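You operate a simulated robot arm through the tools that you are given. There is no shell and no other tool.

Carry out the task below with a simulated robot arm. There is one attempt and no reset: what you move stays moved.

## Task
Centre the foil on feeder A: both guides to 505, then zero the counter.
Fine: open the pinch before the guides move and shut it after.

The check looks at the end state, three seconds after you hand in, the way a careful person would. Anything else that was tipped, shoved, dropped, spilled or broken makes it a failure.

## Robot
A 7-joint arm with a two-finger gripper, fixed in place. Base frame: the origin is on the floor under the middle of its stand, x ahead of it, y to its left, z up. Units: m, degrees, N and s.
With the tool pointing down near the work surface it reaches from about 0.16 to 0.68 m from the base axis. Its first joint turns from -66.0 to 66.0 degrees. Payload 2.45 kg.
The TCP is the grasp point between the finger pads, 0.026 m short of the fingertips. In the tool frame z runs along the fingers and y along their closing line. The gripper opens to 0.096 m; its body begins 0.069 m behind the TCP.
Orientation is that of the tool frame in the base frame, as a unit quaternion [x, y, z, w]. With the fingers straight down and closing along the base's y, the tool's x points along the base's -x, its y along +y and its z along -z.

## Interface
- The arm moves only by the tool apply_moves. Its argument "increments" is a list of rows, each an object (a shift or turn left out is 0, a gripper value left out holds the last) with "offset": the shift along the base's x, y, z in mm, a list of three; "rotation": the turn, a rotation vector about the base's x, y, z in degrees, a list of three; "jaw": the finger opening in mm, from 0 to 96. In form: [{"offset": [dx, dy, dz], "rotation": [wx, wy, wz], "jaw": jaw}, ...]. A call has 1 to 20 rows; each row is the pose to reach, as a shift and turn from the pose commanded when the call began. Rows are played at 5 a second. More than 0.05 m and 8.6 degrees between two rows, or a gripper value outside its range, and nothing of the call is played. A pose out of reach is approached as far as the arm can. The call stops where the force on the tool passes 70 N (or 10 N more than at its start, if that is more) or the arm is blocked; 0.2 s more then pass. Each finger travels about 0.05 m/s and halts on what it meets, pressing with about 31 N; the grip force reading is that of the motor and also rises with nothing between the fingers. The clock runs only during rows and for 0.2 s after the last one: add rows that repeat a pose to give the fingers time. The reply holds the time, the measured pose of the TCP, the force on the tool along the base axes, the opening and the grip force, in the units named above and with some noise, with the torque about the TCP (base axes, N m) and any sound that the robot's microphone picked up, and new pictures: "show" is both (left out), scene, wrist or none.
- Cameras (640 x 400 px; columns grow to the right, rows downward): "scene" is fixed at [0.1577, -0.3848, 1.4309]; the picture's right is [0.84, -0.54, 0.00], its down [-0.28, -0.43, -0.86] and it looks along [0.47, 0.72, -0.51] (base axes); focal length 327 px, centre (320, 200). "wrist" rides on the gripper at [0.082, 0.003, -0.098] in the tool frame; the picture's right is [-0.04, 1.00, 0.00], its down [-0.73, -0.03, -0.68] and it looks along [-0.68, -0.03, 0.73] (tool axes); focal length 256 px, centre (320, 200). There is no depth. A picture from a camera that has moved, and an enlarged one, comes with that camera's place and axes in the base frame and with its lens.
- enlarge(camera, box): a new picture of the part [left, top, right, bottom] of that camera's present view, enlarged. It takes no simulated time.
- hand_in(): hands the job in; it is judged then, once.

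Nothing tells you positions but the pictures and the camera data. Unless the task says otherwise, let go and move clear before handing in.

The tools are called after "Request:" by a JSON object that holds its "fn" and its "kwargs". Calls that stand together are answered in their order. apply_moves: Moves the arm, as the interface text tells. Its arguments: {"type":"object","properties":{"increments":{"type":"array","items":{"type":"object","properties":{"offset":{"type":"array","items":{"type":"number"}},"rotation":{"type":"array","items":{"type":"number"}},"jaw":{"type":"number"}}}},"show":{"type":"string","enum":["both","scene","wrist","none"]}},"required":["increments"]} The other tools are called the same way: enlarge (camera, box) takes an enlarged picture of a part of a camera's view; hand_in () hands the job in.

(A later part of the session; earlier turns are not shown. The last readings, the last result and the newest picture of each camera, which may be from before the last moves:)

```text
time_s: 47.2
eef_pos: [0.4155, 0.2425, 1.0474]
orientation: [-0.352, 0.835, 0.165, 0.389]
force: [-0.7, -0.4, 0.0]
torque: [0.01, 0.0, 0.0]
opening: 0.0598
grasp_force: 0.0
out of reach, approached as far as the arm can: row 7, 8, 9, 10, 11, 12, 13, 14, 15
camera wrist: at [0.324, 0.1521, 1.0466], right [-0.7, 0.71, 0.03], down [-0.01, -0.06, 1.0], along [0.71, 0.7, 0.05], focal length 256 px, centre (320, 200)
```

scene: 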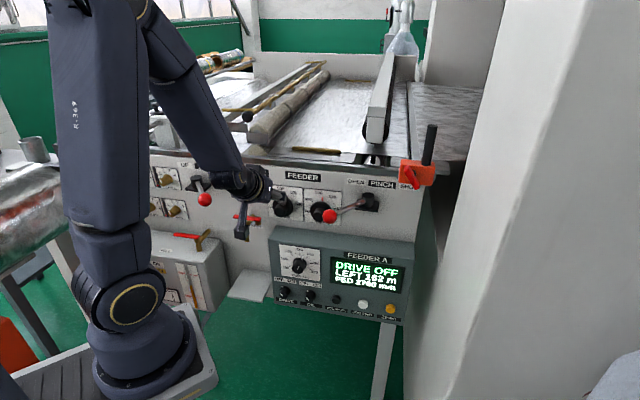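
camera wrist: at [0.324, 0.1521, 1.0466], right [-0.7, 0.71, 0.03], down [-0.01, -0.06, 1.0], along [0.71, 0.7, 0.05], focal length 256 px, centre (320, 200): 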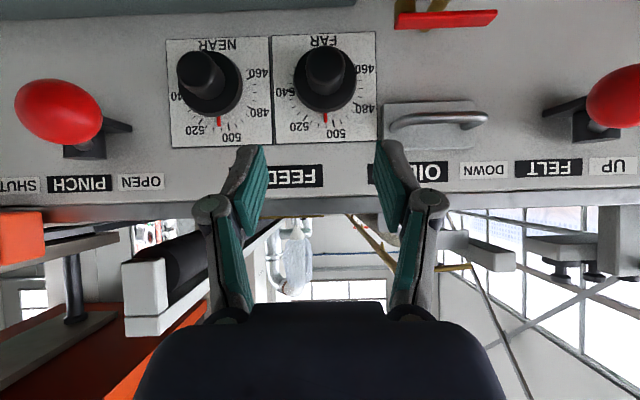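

I'm in front of the panel with a square view of both dials. A quick zoom to double-check the readings, then on to the lever.

Request:
{"fn": "enlarge", "kwargs": {"camera": "wrist", "box": [170, 90, 250, 140]}}

Request:
{"fn": "enlarge", "kwargs": {"camera": "wrist", "box": [280, 85, 360, 135]}}

Request:
{"fn": "apply_moves", "kwargs": {"increments": [{"offset": [3, -8, 8], "rotation": [-1.2, 2.9, -5.5], "jaw": 66}, {"offset": [8, -18, 16], "rotation": [-2.4, 5.8, -11.1], "jaw": 66}, {"offset": [13, -28, 24], "rotation": [-3.6, 8.8, -16.6], "jaw": 66}, {"offset": [18, -38, 32], "rotation": [-4.9, 11.7, -22.1], "jaw": 66}, {"offset": [24, -48, 40], "rotation": [-6.1, 14.6, -27.7], "jaw": 66}, {"offset": [30, -58, 48], "rotation": [-7.3, 17.6, -33.2], "jaw": 66}, {"offset": [37, -70, 56], "rotation": [-8.5, 20.5, -38.8], "jaw": 66}, {"offset": [46, -85, 64], "rotation": [-9.7, 23.4, -44.3], "jaw": 66}, {"offset": [46, -85, 64], "rotation": [-9.7, 23.4, -44.3], "jaw": 66}]}}

```text
8.00 times, centred on (210, 115) of wrist
camera zoom: at [0.324, 0.1521, 1.0466], right [-0.7, 0.71, 0.03], down [-0.01, -0.06, 1.0], along [0.71, 0.7, 0.05], focal length 2048 px, centre (1200, 880)
```

zoom: 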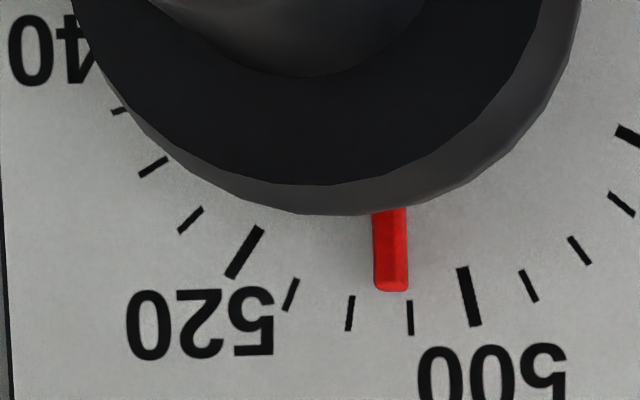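

```text
8.00 times, centred on (320, 110) of wrist
camera zoom: at [0.324, 0.1521, 1.0466], right [-0.7, 0.71, 0.03], down [-0.01, -0.06, 1.0], along [0.71, 0.7, 0.05], focal length 2048 px, centre (320, 920)
```

zoom: 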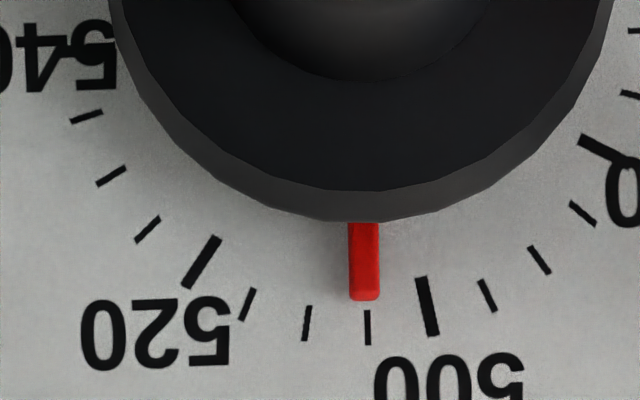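

```text
time_s: 49.2
eef_pos: [0.4589, 0.1578, 1.1114]
orientation: [-0.005, 0.976, 0.006, 0.22]
force: [-1.1, 0.4, 0.3]
torque: [0.03, -0.02, 0.01]
opening: 0.0661
grasp_force: 0.0
out of reach, approached as far as the arm can: row 4, 5
camera wrist: at [0.3444, 0.1587, 1.1643], right [0.02, 1.0, 0.02], down [0.37, -0.03, 0.93], along [0.93, -0.01, -0.37], focal length 256 px, centre (320, 200)
```

scene: 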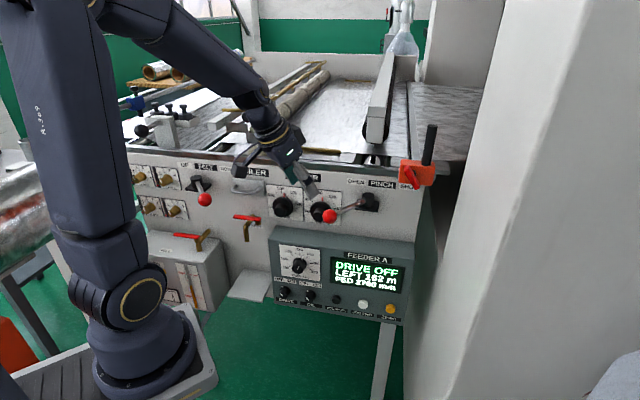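
wrist: 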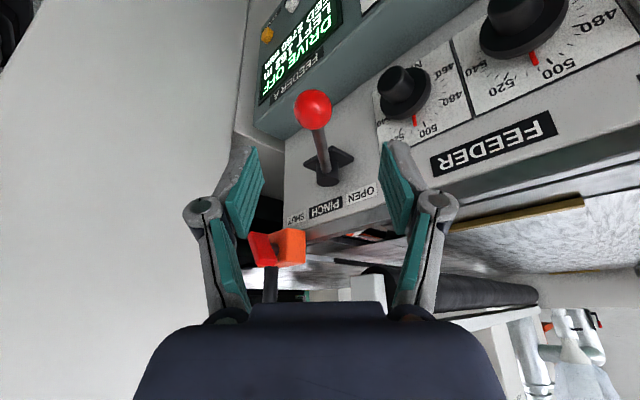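

Both dials check out at 505 within a fraction of a unit. The gripper is back above the lever ball at about (0.527, 0.154, 1.0), so I'll lower around it and grip.

Request:
{"fn": "apply_moves", "kwargs": {"increments": [{"offset": [26.6, -3.1, -21], "jaw": 66}, {"offset": [41.6, -3.1, -51], "jaw": 66}, {"offset": [53.6, -3.1, -81], "jaw": 66}, {"offset": [60.6, -3.1, -98], "jaw": 66}, {"offset": [67, -3.1, -111], "jaw": 66}, {"offset": [67, -3.1, -111], "jaw": 50}, {"offset": [67, -3.1, -111], "jaw": 40}, {"offset": [67, -3.1, -111], "jaw": 30}, {"offset": [67, -3.1, -111], "jaw": 30}]}}

```text
time_s: 51.2
eef_pos: [0.5264, 0.1534, 0.9994]
orientation: [-0.005, 0.975, 0.005, 0.221]
force: [0.4, -4.4, -0.7]
torque: [-0.04, 0.0, -0.07]
opening: 0.0344
grasp_force: 39.4
camera wrist: at [0.4117, 0.154, 1.0525], right [0.03, 1.0, 0.02], down [0.37, -0.03, 0.93], along [0.93, -0.01, -0.37], focal length 256 px, centre (320, 200)
```

scene: 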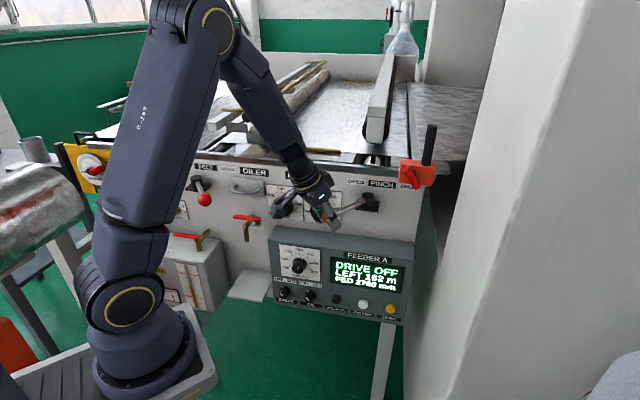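
wrist: 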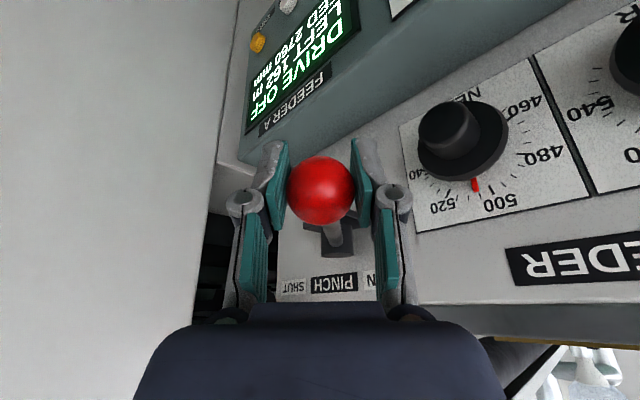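

The ball is gripped. I'll swing the lever back along its arc toward SHUT, first half.

Request:
{"fn": "apply_moves", "kwargs": {"increments": [{"offset": [1.1, -9.3, 0], "rotation": [0, 0, 3.3], "jaw": 30}, {"offset": [2.9, -18.5, 0], "rotation": [0, 0, 6.6], "jaw": 30}, {"offset": [5.4, -27.5, 0], "rotation": [0, 0, 9.9], "jaw": 30}, {"offset": [8.5, -36.4, 0], "rotation": [0, 0, 13.2], "jaw": 30}, {"offset": [12.2, -45.0, 0], "rotation": [0, 0, 16.5], "jaw": 30}, {"offset": [16.5, -53.4, 0], "rotation": [0, 0, 19.8], "jaw": 30}, {"offset": [21.3, -61.4, 0], "rotation": [0, 0, 23.1], "jaw": 30}, {"offset": [26.8, -69.1, 0], "rotation": [0, 0, 26.4], "jaw": 30}, {"offset": [32.7, -76.3, 0], "rotation": [0, 0, 29.7], "jaw": 30}, {"offset": [39.1, -83.2, 0], "rotation": [0, 0, 33.0], "jaw": 30}]}}

```text
time_s: 53.4
eef_pos: [0.5684, 0.0715, 1.0012]
orientation: [-0.282, 0.933, 0.067, 0.211]
force: [3.5, -10.1, -2.6]
torque: [-0.04, -0.01, 0.18]
opening: 0.0341
grasp_force: 44.6
camera wrist: at [0.4705, 0.0084, 1.0526], right [-0.52, 0.85, 0.02], down [0.33, 0.18, 0.93], along [0.79, 0.49, -0.37], focal length 256 px, centre (320, 200)
```

scene: 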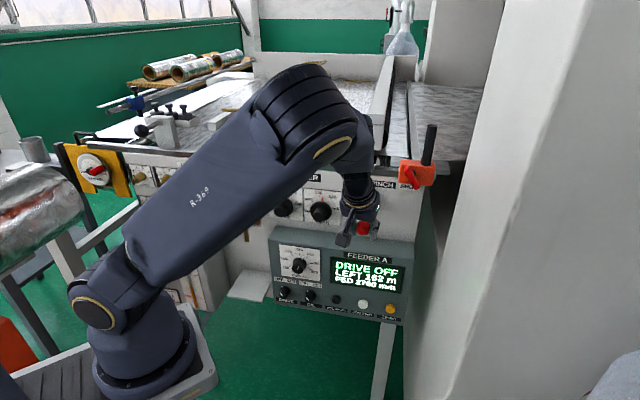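
wrist: 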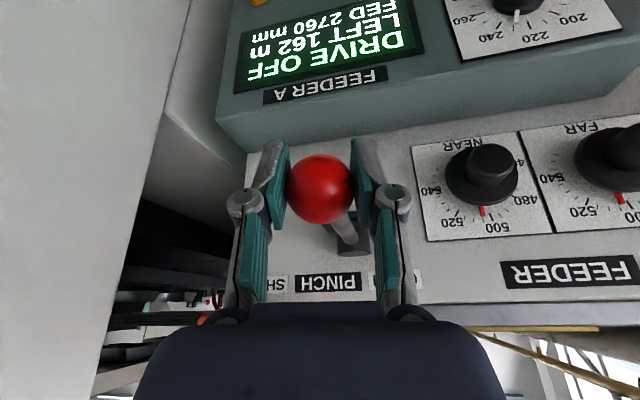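

The lever is past mid-swing with light forces. I'll continue to the SHUT side.

Request:
{"fn": "apply_moves", "kwargs": {"increments": [{"offset": [6.9, -6.0, 0], "rotation": [0, 0, 3.3], "jaw": 30}, {"offset": [14.2, -11.6, 0], "rotation": [0, 0, 6.6], "jaw": 30}, {"offset": [21.9, -16.8, 0], "rotation": [0, 0, 9.9], "jaw": 30}, {"offset": [29.9, -21.4, 0], "rotation": [0, 0, 13.2], "jaw": 30}, {"offset": [38.3, -25.5, 0], "rotation": [0, 0, 16.5], "jaw": 30}, {"offset": [47.0, -29.1, 0], "rotation": [0, 0, 19.8], "jaw": 30}, {"offset": [55.9, -32.2, 0], "rotation": [0, 0, 23.1], "jaw": 30}, {"offset": [64.9, -34.6, 0], "rotation": [0, 0, 26.4], "jaw": 30}, {"offset": [74.1, -36.4, 0], "rotation": [0, 0, 29.7], "jaw": 30}]}}

```text
time_s: 55.4
eef_pos: [0.5594, 0.0706, 1.019]
orientation: [-0.42, 0.883, 0.101, 0.183]
force: [12.4, -5.9, 2.5]
torque: [-0.12, -0.34, -0.08]
opening: 0.0394
grasp_force: 6.5
out of reach, approached as far as the arm can: row 4, 5, 6, 7, 8, 9
camera wrist: at [0.4876, -0.0177, 1.0745], right [-0.75, 0.65, 0.04], down [0.29, 0.27, 0.92], along [0.59, 0.71, -0.39], focal length 256 px, centre (320, 200)
```

scene: 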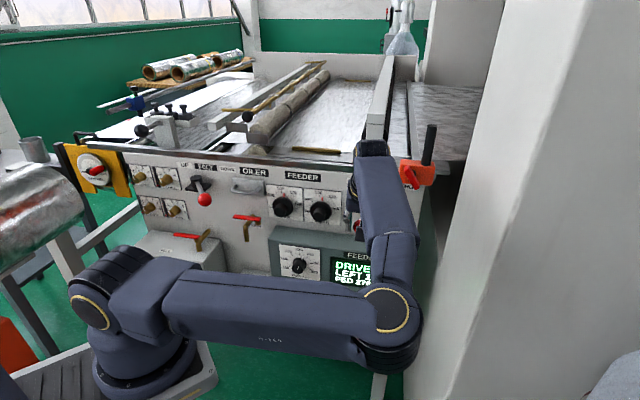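
wrist: 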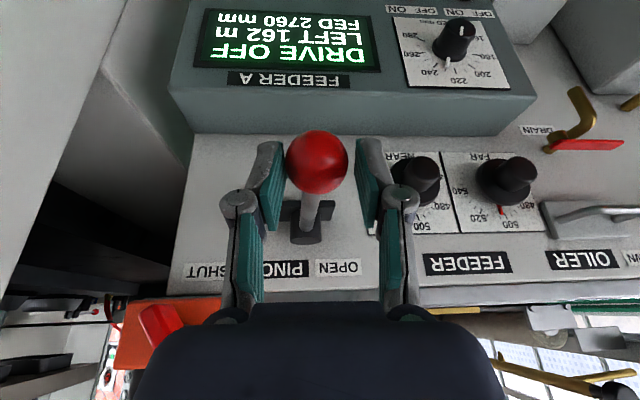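

The arm ran out of joint range: its elbow dropped to the right and the gripper stalled mid-swing, now riding high on the ball. I'll open the fingers and lift straight up off the ball so that I can get back to a better arm posture.

Request:
{"fn": "apply_moves", "kwargs": {"increments": [{"jaw": 50}, {"jaw": 66}, {"jaw": 70}, {"offset": [0, 0, 15], "jaw": 70}, {"offset": [0, 0, 35], "jaw": 70}]}}

```text
time_s: 56.6
eef_pos: [0.5587, 0.0714, 1.0536]
orientation: [-0.421, 0.883, 0.104, 0.182]
force: [0.7, 0.2, 0.4]
torque: [0.01, 0.04, 0.02]
opening: 0.0701
grasp_force: 0.2
camera wrist: at [0.4871, -0.0172, 1.1095], right [-0.76, 0.65, 0.05], down [0.29, 0.27, 0.92], along [0.59, 0.71, -0.39], focal length 256 px, centre (320, 200)
```

scene: 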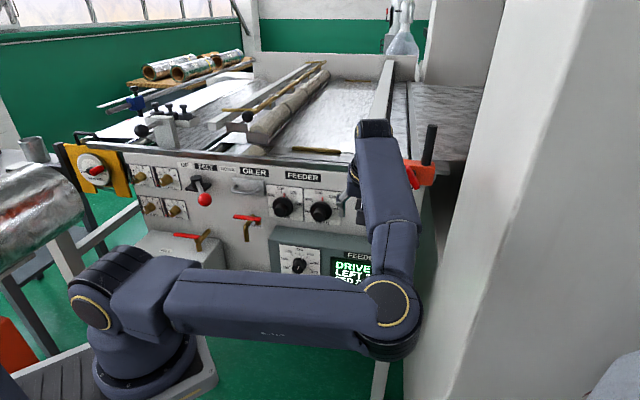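
wrist: 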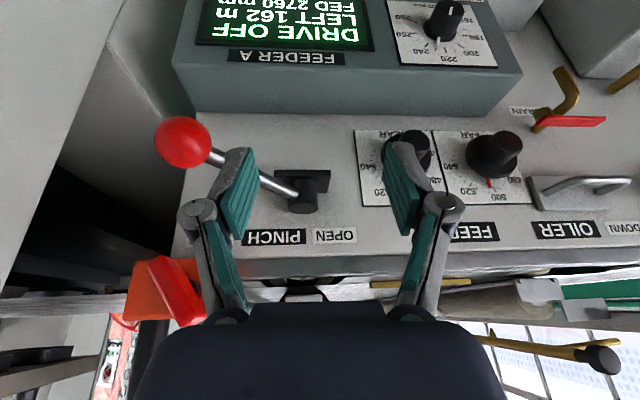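

When released, the lever snapped over by itself: the ball is now at about (0.652, 0.035), its original SHUT position. I'll lift away and unwind the wrist so that the elbow comes back up.

Request:
{"fn": "apply_moves", "kwargs": {"increments": [{"offset": [-5, 0, 15], "rotation": [0, 0, -2], "jaw": 70}, {"offset": [-15, 0, 35], "rotation": [0, 0, -5], "jaw": 70}, {"offset": [-30, 0, 55], "rotation": [0, 0, -9], "jaw": 70}, {"offset": [-50, 0, 75], "rotation": [0, 0, -13], "jaw": 70}, {"offset": [-70, 0, 95], "rotation": [0, 0, -18], "jaw": 70}, {"offset": [-90, 0, 115], "rotation": [0, 0, -23], "jaw": 70}, {"offset": [-110, 0, 130], "rotation": [0, 0, -28], "jaw": 70}, {"offset": [-130, 0, 140], "rotation": [0, 0, -33], "jaw": 70}]}}

Request:
{"fn": "enlarge", "kwargs": {"camera": "scene", "box": [250, 150, 450, 275]}}

```text
time_s: 58.4
eef_pos: [0.4296, 0.0691, 1.1932]
orientation: [-0.151, 0.966, 0.046, 0.204]
force: [-0.9, 0.1, 0.8]
torque: [0.02, -0.02, 0.02]
opening: 0.07
grasp_force: 0.2
camera wrist: at [0.3202, 0.0355, 1.2481], right [-0.28, 0.96, 0.05], down [0.39, 0.07, 0.92], along [0.88, 0.27, -0.39], focal length 256 px, centre (320, 200)
```

scene: 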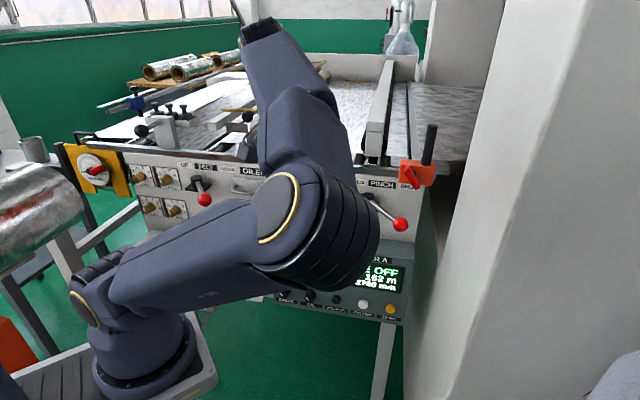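
wrist: 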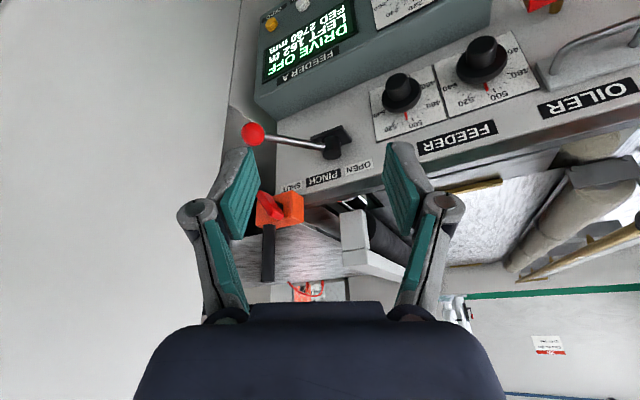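

```text
3.20 times, centred on (350, 212) of scene
camera zoom: at [0.1577, -0.3848, 1.4309], right [0.84, -0.54, 0.0], down [-0.27, -0.43, -0.86], along [0.47, 0.72, -0.51], focal length 1047 px, centre (224, 160)
```

zoom: 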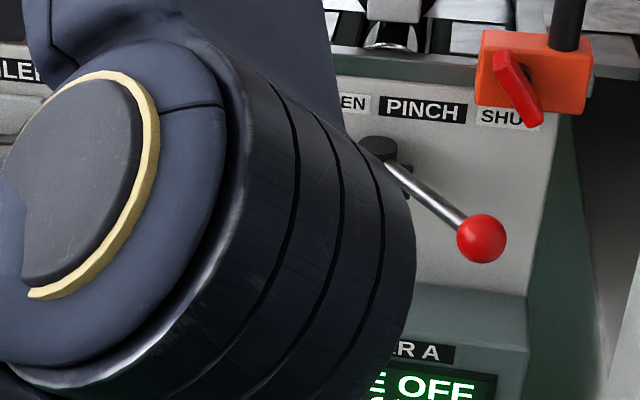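

The scene confirms the lever ball sits exactly at its original SHUT pixel, so the pinch is shut. Before pressing ZERO I'll return toward the starting pose to restore a sound elbow posture.

Request:
{"fn": "apply_moves", "kwargs": {"increments": [{"offset": [-13, 2, 4], "rotation": [-0.8, 3.4, -2.5], "jaw": 50}, {"offset": [-26, 3, 8], "rotation": [-1.5, 6.8, -5.0], "jaw": 40}, {"offset": [-39, 5, 11], "rotation": [-2.3, 10.2, -7.5], "jaw": 20}, {"offset": [-52, 6, 15], "rotation": [-3.0, 13.5, -10.1], "jaw": 5}, {"offset": [-65, 8, 19], "rotation": [-3.8, 16.9, -12.6], "jaw": 0}, {"offset": [-78, 10, 23], "rotation": [-4.5, 20.3, -15.1], "jaw": 0}, {"offset": [-91, 11, 26], "rotation": [-5.3, 23.7, -17.6], "jaw": 0}]}}

```text
time_s: 60.0
eef_pos: [0.3384, 0.0814, 1.2181]
orientation: [0.001, 1.0, 0.001, -0.002]
force: [0.2, -0.9, 0.3]
torque: [0.01, 0.0, 0.0]
opening: 0.0004
grasp_force: 28.7
camera wrist: at [0.2569, 0.0849, 1.3162], right [0.04, 1.0, 0.0], down [0.73, -0.03, 0.68], along [0.68, -0.03, -0.74], focal length 256 px, centre (320, 200)
```

scene: 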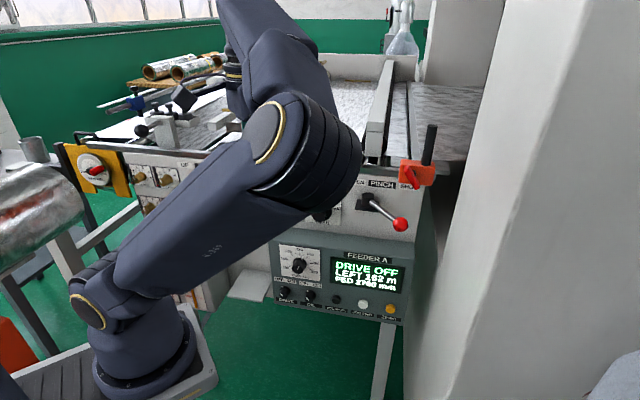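
wrist: 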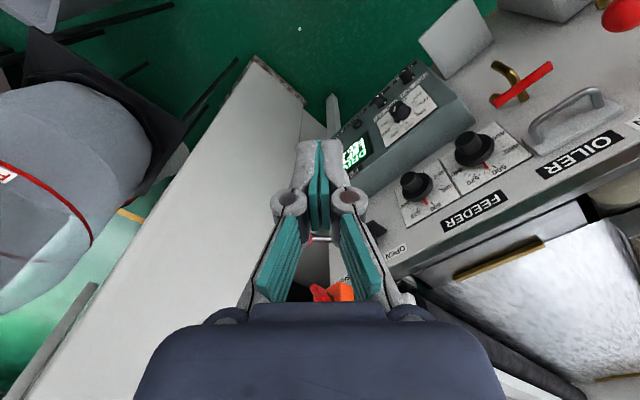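

The dials and lever look right, but the elbow is still swung out to the right, which is a poor posture for reaching ZERO. I'll try unwinding it by yawing the tool the other way here in free space.

Request:
{"fn": "apply_moves", "kwargs": {"increments": [{"rotation": [0, 0, -8], "jaw": 0}, {"rotation": [0, 0, -16], "jaw": 0}, {"rotation": [0, 0, -24], "jaw": 0}, {"rotation": [0, 0, -32], "jaw": 0}, {"rotation": [0, 0, -40], "jaw": 0}, {"rotation": [0, 0, -48], "jaw": 0}, {"rotation": [0, 0, -56], "jaw": 0}], "show": "scene"}}

```text
time_s: 61.6
eef_pos: [0.3368, 0.0815, 1.2189]
orientation: [0.472, 0.882, 0.001, -0.001]
force: [-0.1, 0.5, 0.0]
torque: [-0.03, 0.03, -0.02]
opening: 0.0001
grasp_force: 29.2
```

scene: 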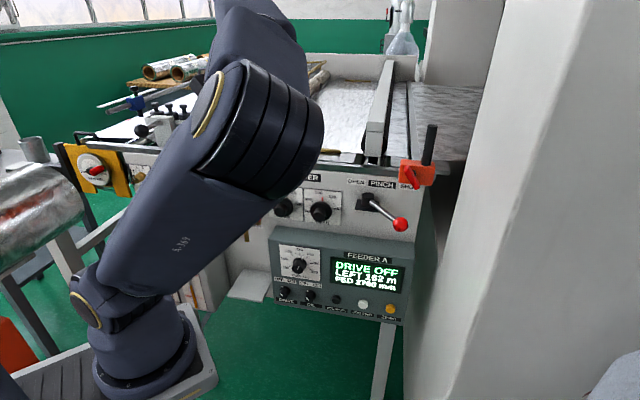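

Yawing the other way brought the elbow back up and left. Roll doesn't matter for a fingertip press, so I'll keep this roll and pitch the closed fingers toward the console while moving to a point well in front of it.

Request:
{"fn": "apply_moves", "kwargs": {"increments": [{"offset": [14, -12, -20], "rotation": [2.4, -3.4, 0], "jaw": 0}, {"offset": [28, -24, -40], "rotation": [4.8, -6.8, 0], "jaw": 0}, {"offset": [42, -36, -60], "rotation": [7.2, -10.2, 0], "jaw": 0}, {"offset": [56, -48, -82], "rotation": [9.6, -13.7, 0], "jaw": 0}, {"offset": [70, -60, -104], "rotation": [12.0, -17.1, 0], "jaw": 0}, {"offset": [84, -72, -126], "rotation": [14.4, -20.5, 0], "jaw": 0}, {"offset": [98, -84, -148], "rotation": [16.7, -23.9, 0], "jaw": 0}, {"offset": [112, -96, -170], "rotation": [19.1, -27.3, 0], "jaw": 0}]}}

```text
time_s: 63.4
eef_pos: [0.4495, -0.0146, 1.0476]
orientation: [0.45, 0.845, 0.257, 0.131]
force: [0.1, 0.2, 1.1]
torque: [-0.01, -0.02, 0.0]
opening: 0.0001
grasp_force: 27.9
camera wrist: at [0.3622, 0.0233, 1.1307], right [0.72, 0.43, 0.55], down [0.08, -0.84, 0.54], along [0.69, -0.34, -0.63], focal length 256 px, centre (320, 200)
```

scene: 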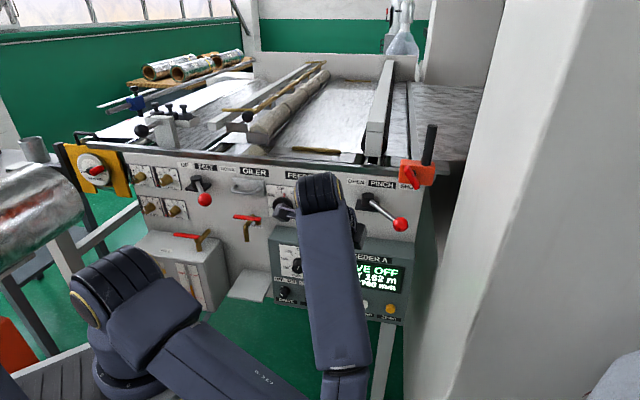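
wrist: 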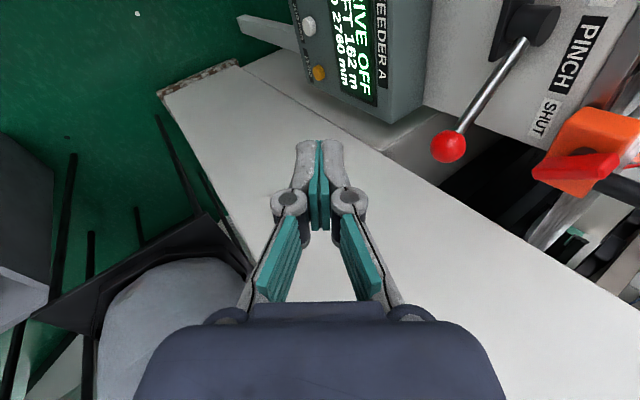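

The arm is now elbow-low, but nothing is near it and the tool is pitching toward the console as intended. I'll continue down in front of the console, staying about 25 cm off the panel, and check the posture.

Request:
{"fn": "apply_moves", "kwargs": {"increments": [{"offset": [11, -3, -20], "rotation": [1.2, -1.7, 0], "jaw": 0}, {"offset": [22, -6, -42], "rotation": [2.4, -3.4, 0], "jaw": 0}, {"offset": [33, -9, -64], "rotation": [3.6, -5.1, 0], "jaw": 0}, {"offset": [45, -12, -86], "rotation": [4.8, -6.8, 0], "jaw": 0}, {"offset": [56, -15, -108], "rotation": [6.0, -8.6, 0], "jaw": 0}, {"offset": [67, -18, -130], "rotation": [7.2, -10.3, 0], "jaw": 0}, {"offset": [78, -20, -150], "rotation": [8.4, -12.0, 0], "jaw": 0}, {"offset": [90, -20, -170], "rotation": [9.6, -13.7, 0], "jaw": 0}]}}

```text
time_s: 65.2
eef_pos: [0.6219, 0.0395, 0.9051]
orientation: [0.425, 0.8, 0.378, 0.192]
force: [0.4, 0.2, -0.8]
torque: [0.02, 0.04, -0.02]
opening: 0.0
grasp_force: 28.7
out of reach, approached as far as the arm can: row 1, 2, 3, 4, 5, 6, 7, 8
camera wrist: at [0.5167, 0.0647, 0.9699], right [0.56, 0.32, 0.77], down [-0.03, -0.92, 0.4], along [0.83, -0.25, -0.5], focal length 256 px, centre (320, 200)
```

scene: 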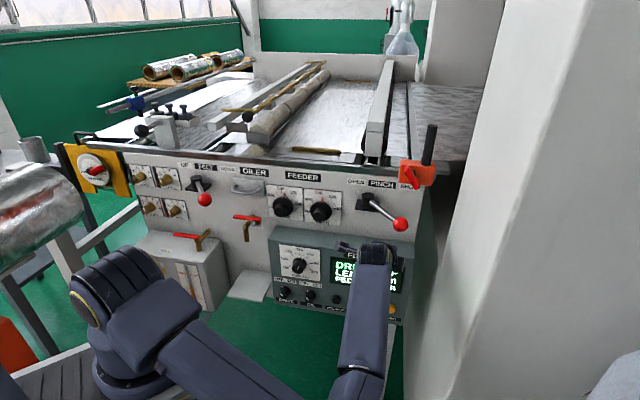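
wrist: 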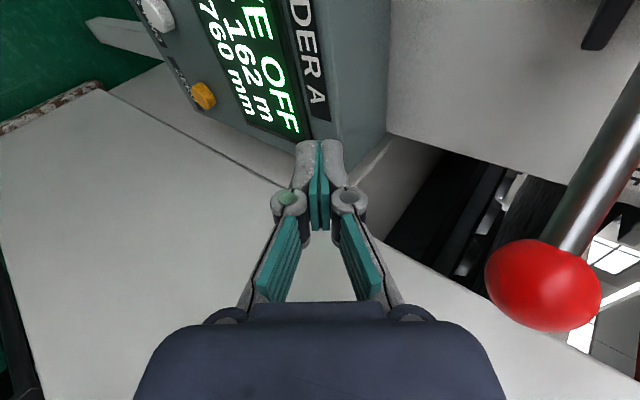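

The arm hit joint limits and drifted to (0.622, 0.040, 0.905), closer to the lever than I commanded, though nothing was touched. I'll retrace back and up, away from the lever and console.

Request:
{"fn": "apply_moves", "kwargs": {"increments": [{"offset": [-20, -6, 14], "rotation": [0, 0, 0], "jaw": 0}, {"offset": [-45, -14, 35], "rotation": [-1.5, 2.0, 0], "jaw": 0}, {"offset": [-70, -22, 57], "rotation": [-3.0, 4.2, 0], "jaw": 0}, {"offset": [-95, -30, 79], "rotation": [-4.5, 6.4, 0], "jaw": 0}, {"offset": [-120, -38, 101], "rotation": [-6.0, 8.6, 0], "jaw": 0}, {"offset": [-145, -46, 123], "rotation": [-7.8, 11.1, 0], "jaw": 0}, {"offset": [-172, -54, 143], "rotation": [-9.6, 13.7, 0], "jaw": 0}]}}

```text
time_s: 66.8
eef_pos: [0.4523, -0.0153, 1.0543]
orientation: [0.45, 0.845, 0.256, 0.13]
force: [-0.3, 0.3, -0.1]
torque: [0.01, 0.0, -0.03]
opening: 0.0
grasp_force: 28.4
out of reach, approached as far as the arm can: row 1, 2, 3, 4, 5, 6
camera wrist: at [0.3658, 0.0222, 1.1376], right [0.72, 0.43, 0.55], down [0.09, -0.84, 0.54], along [0.69, -0.34, -0.64], focal length 256 px, centre (320, 200)
```

scene: 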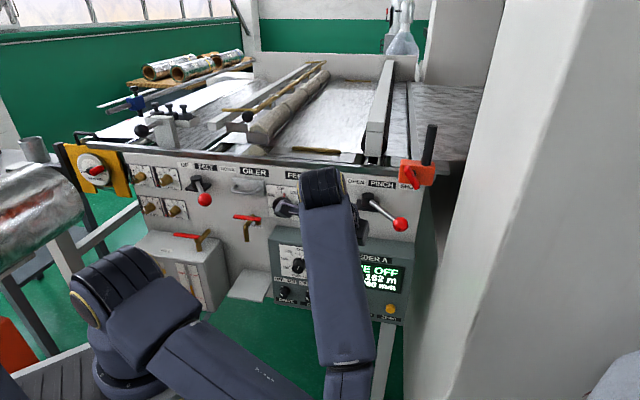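
wrist: 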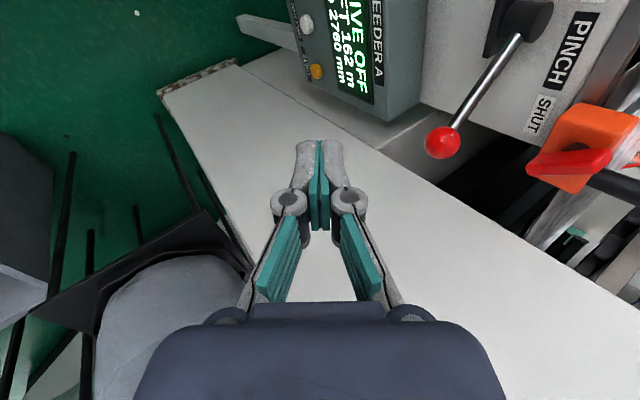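

I'm back at a clear position. The elbow-low posture can't reach ZERO, so I'll return to the high neutral pose and then keep yawing in the direction that lifts the elbow.

Request:
{"fn": "apply_moves", "kwargs": {"increments": [{"offset": [-14, 12, 21], "rotation": [-2.4, 3.4, 0], "jaw": 0}, {"offset": [-28, 24, 42], "rotation": [-4.8, 6.8, 0], "jaw": 0}, {"offset": [-43, 36, 62], "rotation": [-7.2, 10.2, 0], "jaw": 0}, {"offset": [-58, 48, 83], "rotation": [-9.6, 13.7, 0], "jaw": 0}, {"offset": [-72, 60, 104], "rotation": [-12.0, 17.1, 0], "jaw": 0}, {"offset": [-87, 72, 125], "rotation": [-14.4, 20.5, 0], "jaw": 0}, {"offset": [-101, 85, 145], "rotation": [-16.7, 23.9, 0], "jaw": 0}, {"offset": [-115, 97, 165], "rotation": [-19.1, 27.3, 0], "jaw": 0}, {"offset": [-115, 97, 165], "rotation": [-19.1, 27.3, 0], "jaw": 0}], "show": "scene"}}

```text
time_s: 68.8
eef_pos: [0.3372, 0.0826, 1.2187]
orientation: [0.47, 0.883, 0.0, 0.001]
force: [-0.5, -0.1, -0.3]
torque: [0.0, 0.01, -0.01]
opening: 0.0
grasp_force: 28.2
```

scene: 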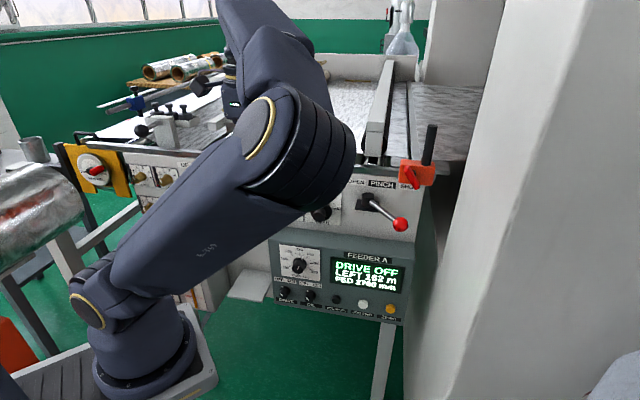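

Back at the neutral pose with the elbow to the right. I'll keep yawing negatively to bring the elbow up.

Request:
{"fn": "apply_moves", "kwargs": {"increments": [{"rotation": [0, 0, -8], "jaw": 0}, {"rotation": [0, 0, -16], "jaw": 0}, {"rotation": [0, 0, -24], "jaw": 0}, {"rotation": [0, 0, -32], "jaw": 0}, {"rotation": [0, 0, -40], "jaw": 0}, {"rotation": [0, 0, -48], "jaw": 0}, {"rotation": [0, 0, -56], "jaw": 0}, {"rotation": [0, 0, -64], "jaw": 0}, {"rotation": [0, 0, -72], "jaw": 0}, {"rotation": [0, 0, -80], "jaw": 0}], "show": "scene"}}

```text
time_s: 71.0
eef_pos: [0.3381, 0.0819, 1.2173]
orientation: [0.928, 0.372, 0.001, 0.001]
force: [-0.4, -0.4, 0.5]
torque: [0.01, -0.02, 0.01]
opening: 0.0
grasp_force: 28.4
```

scene: 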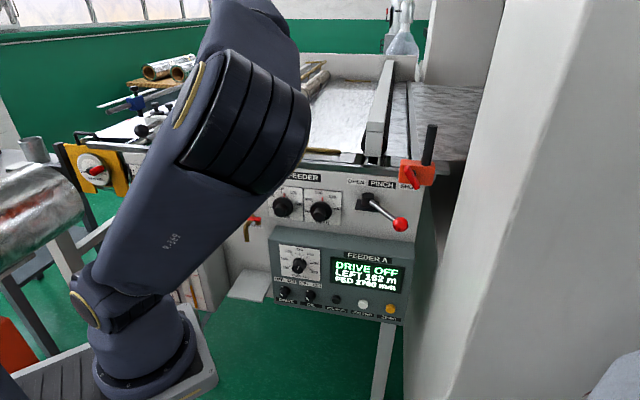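

The elbow keeps rising as the tool yaws. I'll continue in the same direction.

Request:
{"fn": "apply_moves", "kwargs": {"increments": [{"rotation": [0, 0, -8], "jaw": 0}, {"rotation": [0, 0, -16], "jaw": 0}, {"rotation": [0, 0, -24], "jaw": 0}, {"rotation": [0, 0, -32], "jaw": 0}, {"rotation": [0, 0, -40], "jaw": 0}, {"rotation": [0, 0, -48], "jaw": 0}, {"rotation": [0, 0, -56], "jaw": 0}, {"rotation": [0, 0, -64], "jaw": 0}, {"rotation": [0, 0, -72], "jaw": 0}, {"rotation": [0, 0, -80], "jaw": 0}], "show": "scene"}}

```text
time_s: 73.2
eef_pos: [0.3363, 0.0821, 1.2176]
orientation: [0.95, -0.311, -0.001, 0.001]
force: [-0.2, 0.2, 0.7]
torque: [-0.02, -0.02, 0.0]
opening: 0.0
grasp_force: 28.9
```

scene: 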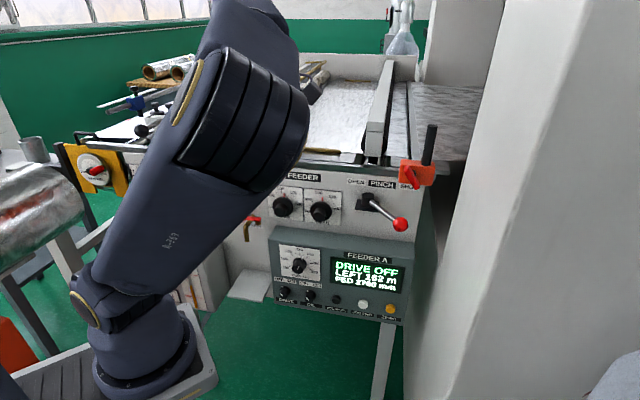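

The elbow has relaxed to an up-right posture and the last turn was pure wrist roll. I'll come back to a roll that will put the camera above-left of the tool, away from the pillar, then pitch the tool toward the console in small stages.

Request:
{"fn": "apply_moves", "kwargs": {"increments": [{"rotation": [0, 0, 8], "jaw": 0}, {"rotation": [0, 0, 16], "jaw": 0}, {"rotation": [0, 0, 24], "jaw": 0}, {"rotation": [0, 0, 32], "jaw": 0}, {"rotation": [0, 0, 40], "jaw": 0}, {"rotation": [0, 0, 48], "jaw": 0}, {"rotation": [0, 0, 56], "jaw": 0}, {"rotation": [0, 0, 64], "jaw": 0}, {"rotation": [0, 0, 72], "jaw": 0}, {"rotation": [0, 0, 80], "jaw": 0}, {"rotation": [0, 0, 88], "jaw": 0}, {"rotation": [0, 0, 96], "jaw": 0}], "show": "scene"}}

```text
time_s: 75.8
eef_pos: [0.3378, 0.081, 1.2175]
orientation: [0.865, 0.501, 0.0, 0.002]
force: [0.8, -0.8, -0.3]
torque: [-0.01, 0.0, 0.0]
opening: 0.0001
grasp_force: 28.2
```

scene: 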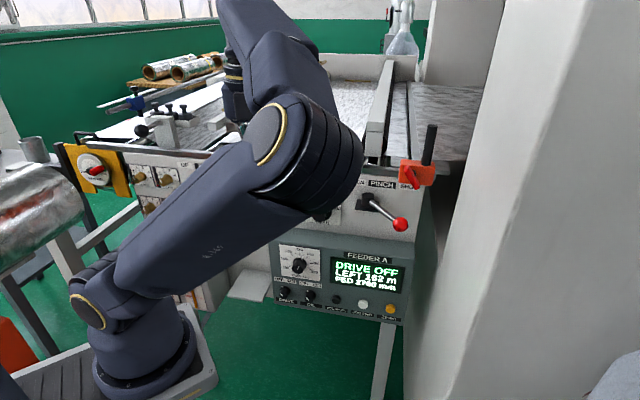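

The elbow swings with tool yaw at this folded pose. I'll use that: yaw negative here to lift the elbow, then raise the arm until nearly straight, where yaw should not disturb the elbow, before turning back.

Request:
{"fn": "apply_moves", "kwargs": {"increments": [{"rotation": [0, 0, -8], "jaw": 0}, {"rotation": [0, 0, -16], "jaw": 0}, {"rotation": [0, 0, -24], "jaw": 0}, {"rotation": [0, 0, -32], "jaw": 0}, {"rotation": [0, 0, -40], "jaw": 0}, {"rotation": [0, 0, -48], "jaw": 0}, {"rotation": [0, 0, -56], "jaw": 0}, {"rotation": [0, 0, -64], "jaw": 0}, {"rotation": [0, 0, -72], "jaw": 0}, {"rotation": [0, 0, -80], "jaw": 0}, {"rotation": [0, 0, -88], "jaw": 0}, {"rotation": [0, 0, -96], "jaw": 0}, {"offset": [15, -4, 32], "rotation": [0, 0, -96], "jaw": 0}, {"offset": [30, -8, 64], "rotation": [0, 0, -96], "jaw": 0}, {"offset": [45, -12, 96], "rotation": [0, 0, -96], "jaw": 0}, {"offset": [60, -16, 128], "rotation": [0, 0, -96], "jaw": 0}, {"offset": [75, -20, 160], "rotation": [0, 0, -96], "jaw": 0}, {"offset": [85, -22, 185], "rotation": [0, 0, -96], "jaw": 0}], "show": "scene"}}

```text
time_s: 79.6
eef_pos: [0.4129, 0.0625, 1.3776]
orientation: [0.951, -0.309, 0.005, -0.002]
force: [0.0, 0.9, 0.7]
torque: [-0.02, 0.03, 0.01]
opening: 0.0
grasp_force: 28.8
out of reach, approached as far as the arm can: row 18
```

scene: 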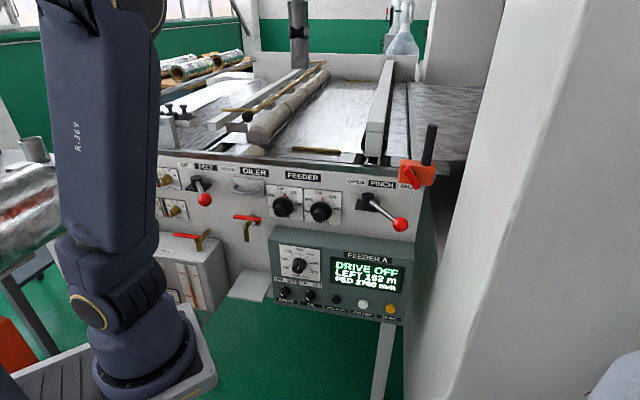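

The arm is now nearly straight and the elbow upright. I'll turn the yaw back here.

Request:
{"fn": "apply_moves", "kwargs": {"increments": [{"offset": [0, 0, -5], "rotation": [0, 0, 8], "jaw": 0}, {"offset": [0, 0, -10], "rotation": [0, 0, 16], "jaw": 0}, {"offset": [0, 0, -10], "rotation": [0, 0, 24], "jaw": 0}, {"offset": [0, 0, -10], "rotation": [0, 0, 32], "jaw": 0}, {"offset": [0, 0, -10], "rotation": [0, 0, 40], "jaw": 0}, {"offset": [0, 0, -10], "rotation": [0, 0, 48], "jaw": 0}, {"offset": [0, 0, -10], "rotation": [0, 0, 56], "jaw": 0}, {"offset": [0, 0, -10], "rotation": [0, 0, 64], "jaw": 0}, {"offset": [0, 0, -10], "rotation": [0, 0, 72], "jaw": 0}, {"offset": [0, 0, -10], "rotation": [0, 0, 80], "jaw": 0}, {"offset": [0, 0, -10], "rotation": [0, 0, 88], "jaw": 0}, {"offset": [0, 0, -10], "rotation": [0, 0, 96], "jaw": 0}, {"offset": [0, 0, -10], "rotation": [0, 0, 104], "jaw": 0}, {"offset": [0, 0, -10], "rotation": [0, 0, 112], "jaw": 0}, {"offset": [0, 0, -10], "rotation": [0, 0, 120], "jaw": 0}, {"offset": [0, 0, -10], "rotation": [0, 0, 128], "jaw": 0}, {"offset": [0, 0, -10], "rotation": [0, 0, 136], "jaw": 0}, {"offset": [0, 0, -10], "rotation": [0, 0, 144], "jaw": 0}, {"offset": [0, 0, -10], "rotation": [0, 0, 152], "jaw": 0}, {"offset": [0, 0, -10], "rotation": [0, 0, 160], "jaw": 0}], "show": "scene"}}

```text
time_s: 83.8
eef_pos: [0.4125, 0.0622, 1.3683]
orientation: [0.468, 0.884, 0.001, 0.0]
force: [-0.4, 0.7, -0.3]
torque: [-0.03, 0.0, -0.04]
opening: 0.0002
grasp_force: 28.5
```

scene: 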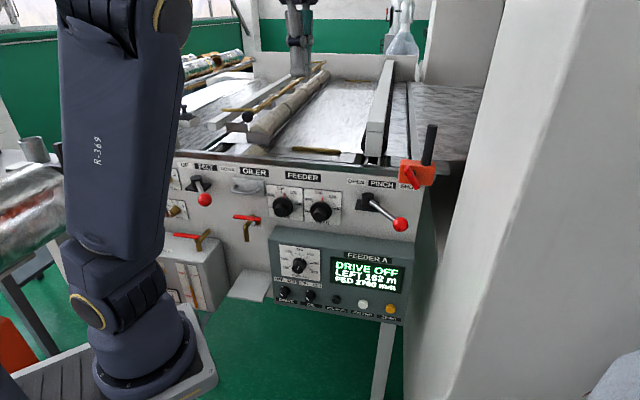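

The elbow is still upright and the tool is at the roll I want. Now I'll lower toward a point well in front of the console, without pitching yet, and watch the elbow.

Request:
{"fn": "apply_moves", "kwargs": {"increments": [{"offset": [8, -8, -25], "jaw": 0}, {"offset": [16, -16, -50], "jaw": 0}, {"offset": [24, -24, -78], "jaw": 0}, {"offset": [32, -32, -106], "jaw": 0}, {"offset": [40, -40, -134], "jaw": 0}, {"offset": [48, -48, -162], "jaw": 0}, {"offset": [56, -56, -190], "jaw": 0}, {"offset": [64, -64, -218], "jaw": 0}], "show": "scene"}}

```text
time_s: 85.6
eef_pos: [0.4769, -0.003, 1.1479]
orientation: [0.47, 0.882, 0.002, 0.0]
force: [-0.9, 0.0, -1.0]
torque: [-0.06, 0.02, 0.0]
opening: 0.0
grasp_force: 28.0
```

scene: 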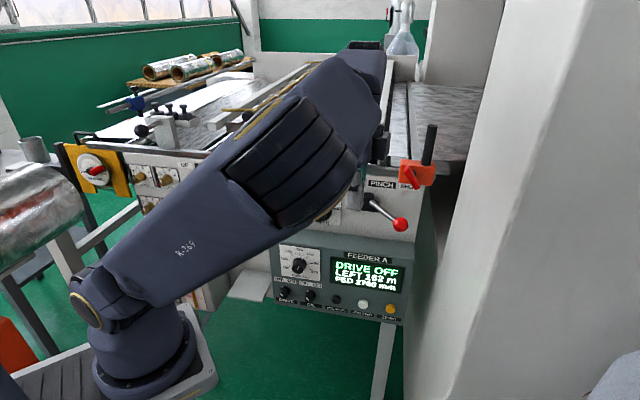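

The elbow is up-right, a usable posture. I'll use a steeper tool angle (about 55° down), which needs less pitching, and go on down in two monitored stages.

Request:
{"fn": "apply_moves", "kwargs": {"increments": [{"offset": [8, -5, -20], "rotation": [1.6, -2.3, 0], "jaw": 0}, {"offset": [16, -10, -40], "rotation": [3.2, -4.6, 0], "jaw": 0}, {"offset": [24, -15, -62], "rotation": [4.8, -6.9, 0], "jaw": 0}, {"offset": [32, -20, -84], "rotation": [6.4, -9.2, 0], "jaw": 0}, {"offset": [40, -25, -106], "rotation": [8.0, -11.5, 0], "jaw": 0}], "show": "both"}}

```text
time_s: 86.8
eef_pos: [0.5156, -0.0272, 1.0423]
orientation: [0.466, 0.876, 0.11, 0.056]
force: [0.2, 0.5, -0.1]
torque: [0.0, 0.02, 0.0]
opening: 0.0001
grasp_force: 28.2
camera wrist: at [0.4548, 0.0284, 1.1387], right [0.83, 0.51, 0.25], down [0.25, -0.72, 0.65], along [0.51, -0.47, -0.72], focal length 256 px, centre (320, 200)
```

scene: 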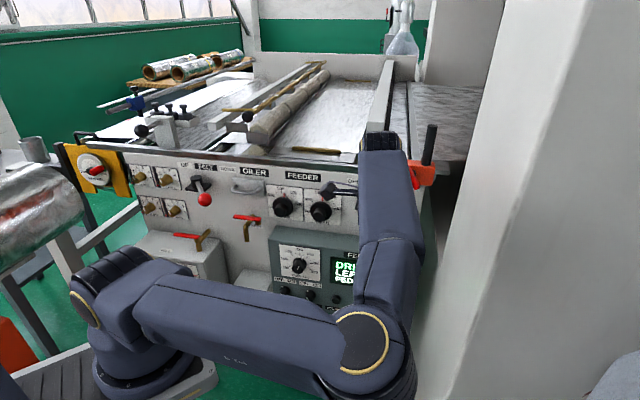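
wrist: 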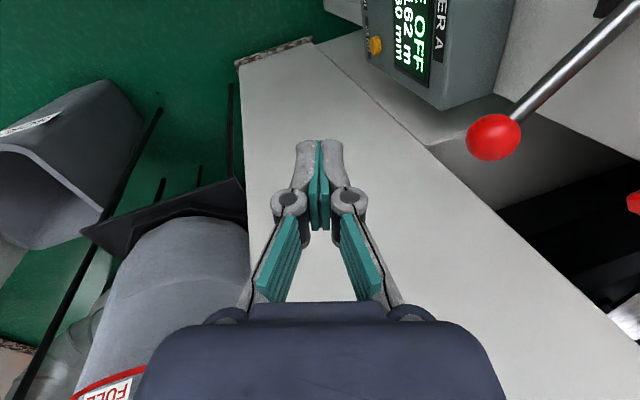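

The elbow sinks on the right again, which looks like joint 1 being pinned near its limit. I'll undo the pitch, rise a little, and yaw negatively at this more extended place, where the elbow has room to come over the top.

Request:
{"fn": "apply_moves", "kwargs": {"increments": [{"offset": [-4, 3, 12], "rotation": [-1.6, 2.3, 0], "jaw": 0}, {"offset": [-8, 6, 24], "rotation": [-3.2, 4.6, 0], "jaw": 0}, {"offset": [-12, 9, 36], "rotation": [-4.8, 6.9, 0], "jaw": 0}, {"offset": [-16, 12, 48], "rotation": [-6.4, 9.2, 0], "jaw": 0}, {"offset": [-20, 15, 60], "rotation": [-8.0, 11.5, 0], "jaw": 0}, {"offset": [-20, 15, 60], "rotation": [-8.0, 11.5, 0], "jaw": 0}], "show": "none"}}

Request:
{"fn": "apply_moves", "kwargs": {"increments": [{"rotation": [0, 0, -8], "jaw": 0}, {"rotation": [0, 0, -16], "jaw": 0}, {"rotation": [0, 0, -24], "jaw": 0}, {"rotation": [0, 0, -32], "jaw": 0}, {"rotation": [0, 0, -40], "jaw": 0}, {"rotation": [0, 0, -48], "jaw": 0}, {"rotation": [0, 0, -56], "jaw": 0}, {"rotation": [0, 0, -64], "jaw": 0}, {"rotation": [0, 0, -72], "jaw": 0}, {"rotation": [0, 0, -80], "jaw": 0}], "show": "scene"}}

```text
time_s: 88.2
eef_pos: [0.4962, -0.0121, 1.1038]
orientation: [0.47, 0.883, 0.001, 0.0]
force: [-0.3, 0.2, -0.4]
torque: [0.01, -0.01, -0.01]
opening: 0.0001
grasp_force: 28.5
```

```text
time_s: 90.4
eef_pos: [0.4962, -0.013, 1.1034]
orientation: [0.928, 0.373, 0.001, 0.0]
force: [0.4, -1.0, 0.1]
torque: [0.01, -0.01, -0.04]
opening: 0.0
grasp_force: 28.2
```

scene: 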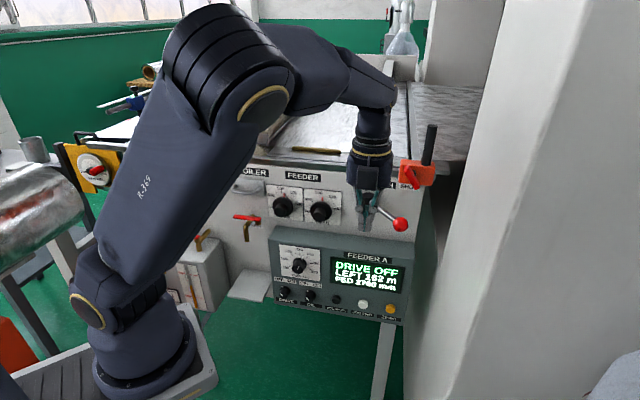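

That worked: the elbow is back over the top. I'll now extend up and forward until nearly straight, then yaw back to a usable roll (about −30°) there.

Request:
{"fn": "apply_moves", "kwargs": {"increments": [{"offset": [10, 0, 33], "jaw": 0}, {"offset": [20, 0, 66], "jaw": 0}, {"offset": [30, 0, 100], "jaw": 0}, {"offset": [40, 0, 133], "jaw": 0}, {"offset": [50, 0, 166], "jaw": 0}, {"offset": [55, 0, 185], "jaw": 0}], "show": "scene"}}

```text
time_s: 91.8
eef_pos: [0.5521, -0.0114, 1.2888]
orientation: [0.928, 0.374, 0.001, 0.001]
force: [0.0, 0.7, -0.6]
torque: [-0.01, -0.04, 0.0]
opening: 0.0002
grasp_force: 28.1
```

scene: 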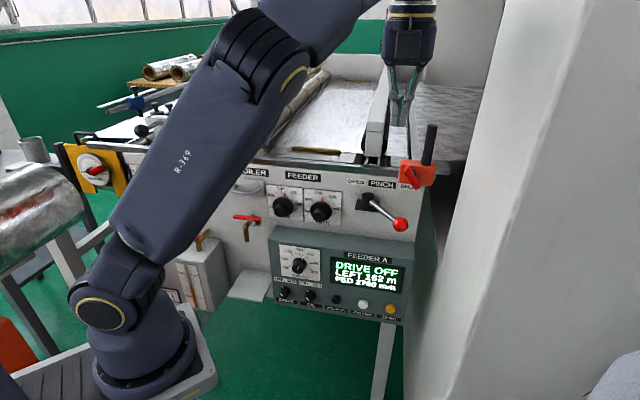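

The arm is extended. I'll yaw back by +106° here.

Request:
{"fn": "apply_moves", "kwargs": {"increments": [{"rotation": [0, 0, 8], "jaw": 0}, {"rotation": [0, 0, 16], "jaw": 0}, {"rotation": [0, 0, 24], "jaw": 0}, {"rotation": [0, 0, 32], "jaw": 0}, {"rotation": [0, 0, 40], "jaw": 0}, {"rotation": [0, 0, 48], "jaw": 0}, {"rotation": [0, 0, 56], "jaw": 0}, {"rotation": [0, 0, 64], "jaw": 0}, {"rotation": [0, 0, 72], "jaw": 0}, {"rotation": [0, 0, 80], "jaw": 0}, {"rotation": [0, 0, 88], "jaw": 0}, {"rotation": [0, 0, 96], "jaw": 0}, {"rotation": [0, 0, 104], "jaw": 0}, {"rotation": [0, 0, 106], "jaw": 0}], "show": "scene"}}

```text
time_s: 94.8
eef_pos: [0.5513, -0.0117, 1.2893]
orientation: [0.259, 0.966, 0.001, 0.001]
force: [0.3, -0.1, -0.1]
torque: [-0.02, 0.01, 0.0]
opening: 0.0
grasp_force: 29.0
```

scene: 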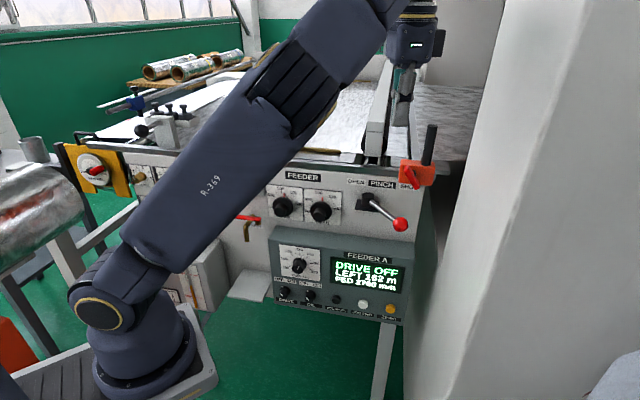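

Yaw still drags the elbow here because the wrist is well above the shoulder. Turning back at shoulder height or below should not do that, so I'll restore the lifted-elbow roll, go down in front of the machine (keeping about 30 cm off the panel), and only then turn back.

Request:
{"fn": "apply_moves", "kwargs": {"increments": [{"rotation": [0, 0, -8], "jaw": 0}, {"rotation": [0, 0, -16], "jaw": 0}, {"rotation": [0, 0, -24], "jaw": 0}, {"rotation": [0, 0, -32], "jaw": 0}, {"rotation": [0, 0, -40], "jaw": 0}, {"rotation": [0, 0, -48], "jaw": 0}, {"rotation": [0, 0, -56], "jaw": 0}, {"rotation": [0, 0, -64], "jaw": 0}, {"rotation": [0, 0, -72], "jaw": 0}, {"rotation": [0, 0, -80], "jaw": 0}, {"rotation": [0, 0, -88], "jaw": 0}, {"rotation": [0, 0, -96], "jaw": 0}, {"rotation": [0, 0, -104], "jaw": 0}, {"rotation": [0, 0, -112], "jaw": 0}, {"rotation": [0, 0, -116], "jaw": 0}], "show": "scene"}}

Request:
{"fn": "apply_moves", "kwargs": {"increments": [{"offset": [-6, -10, -25], "jaw": 0}, {"offset": [-12, -20, -50], "jaw": 0}, {"offset": [-18, -30, -80], "jaw": 0}, {"offset": [-24, -40, -110], "jaw": 0}, {"offset": [-30, -50, -140], "jaw": 0}, {"offset": [-35, -60, -170], "jaw": 0}, {"offset": [-40, -70, -200], "jaw": 0}], "show": "scene"}}

```text
time_s: 98.0
eef_pos: [0.5515, -0.0118, 1.2878]
orientation: [0.957, 0.29, 0.0, 0.0]
force: [-0.7, -0.1, -0.3]
torque: [0.0, -0.01, 0.02]
opening: 0.0
grasp_force: 28.2
```

scene: 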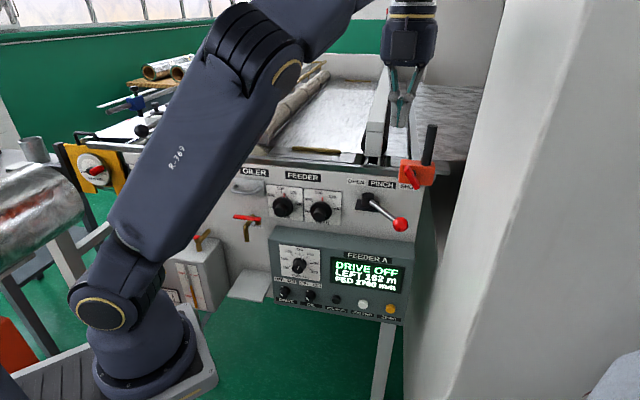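

```text
time_s: 99.6
eef_pos: [0.5118, -0.0801, 1.0873]
orientation: [0.956, 0.292, 0.001, 0.0]
force: [-0.2, 0.9, 1.4]
torque: [0.02, 0.03, -0.02]
opening: 0.0003
grasp_force: 28.3
```

scene: 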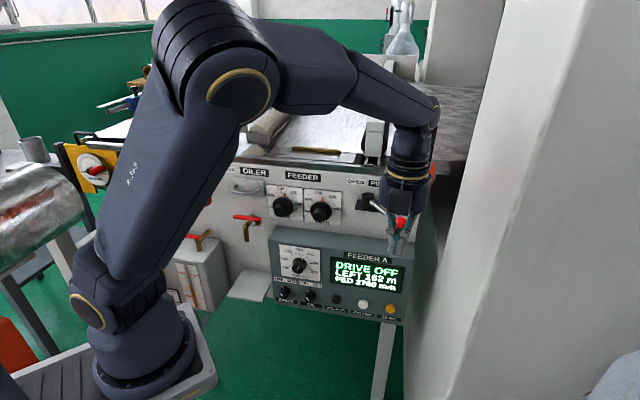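

The elbow stays on top. I'll continue straight down to about shoulder-wrist level, still well away from the panel.

Request:
{"fn": "apply_moves", "kwargs": {"increments": [{"offset": [2, -3, -30], "jaw": 0}, {"offset": [4, -6, -60], "jaw": 0}, {"offset": [7, -9, -90], "jaw": 0}, {"offset": [10, -12, -120], "jaw": 0}, {"offset": [13, -15, -150], "jaw": 0}, {"offset": [16, -18, -180], "jaw": 0}, {"offset": [18, -20, -210], "jaw": 0}, {"offset": [20, -20, -235], "jaw": 0}], "show": "both"}}

```text
time_s: 101.4
eef_pos: [0.5304, -0.1017, 0.854]
orientation: [0.956, 0.293, 0.0, 0.002]
force: [-0.3, -0.1, -0.4]
torque: [-0.01, 0.02, 0.0]
opening: 0.0001
grasp_force: 28.8
camera wrist: at [0.6012, -0.0583, 0.9502], right [0.53, -0.85, 0.0], down [-0.63, -0.38, 0.68], along [-0.58, -0.36, -0.73], focal length 256 px, centre (320, 200)
```

scene: 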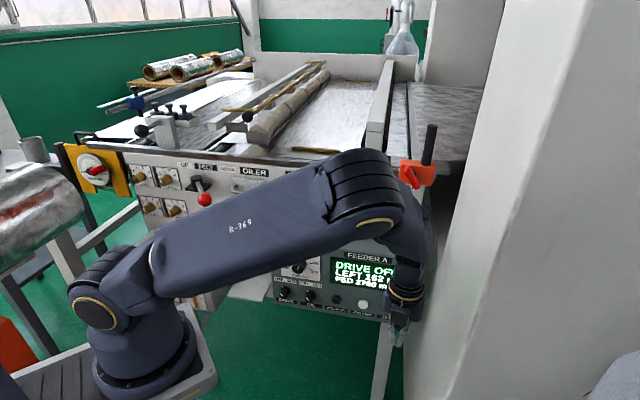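
wrist: 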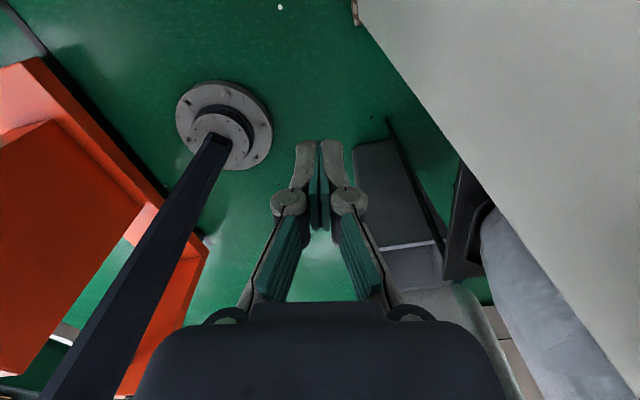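

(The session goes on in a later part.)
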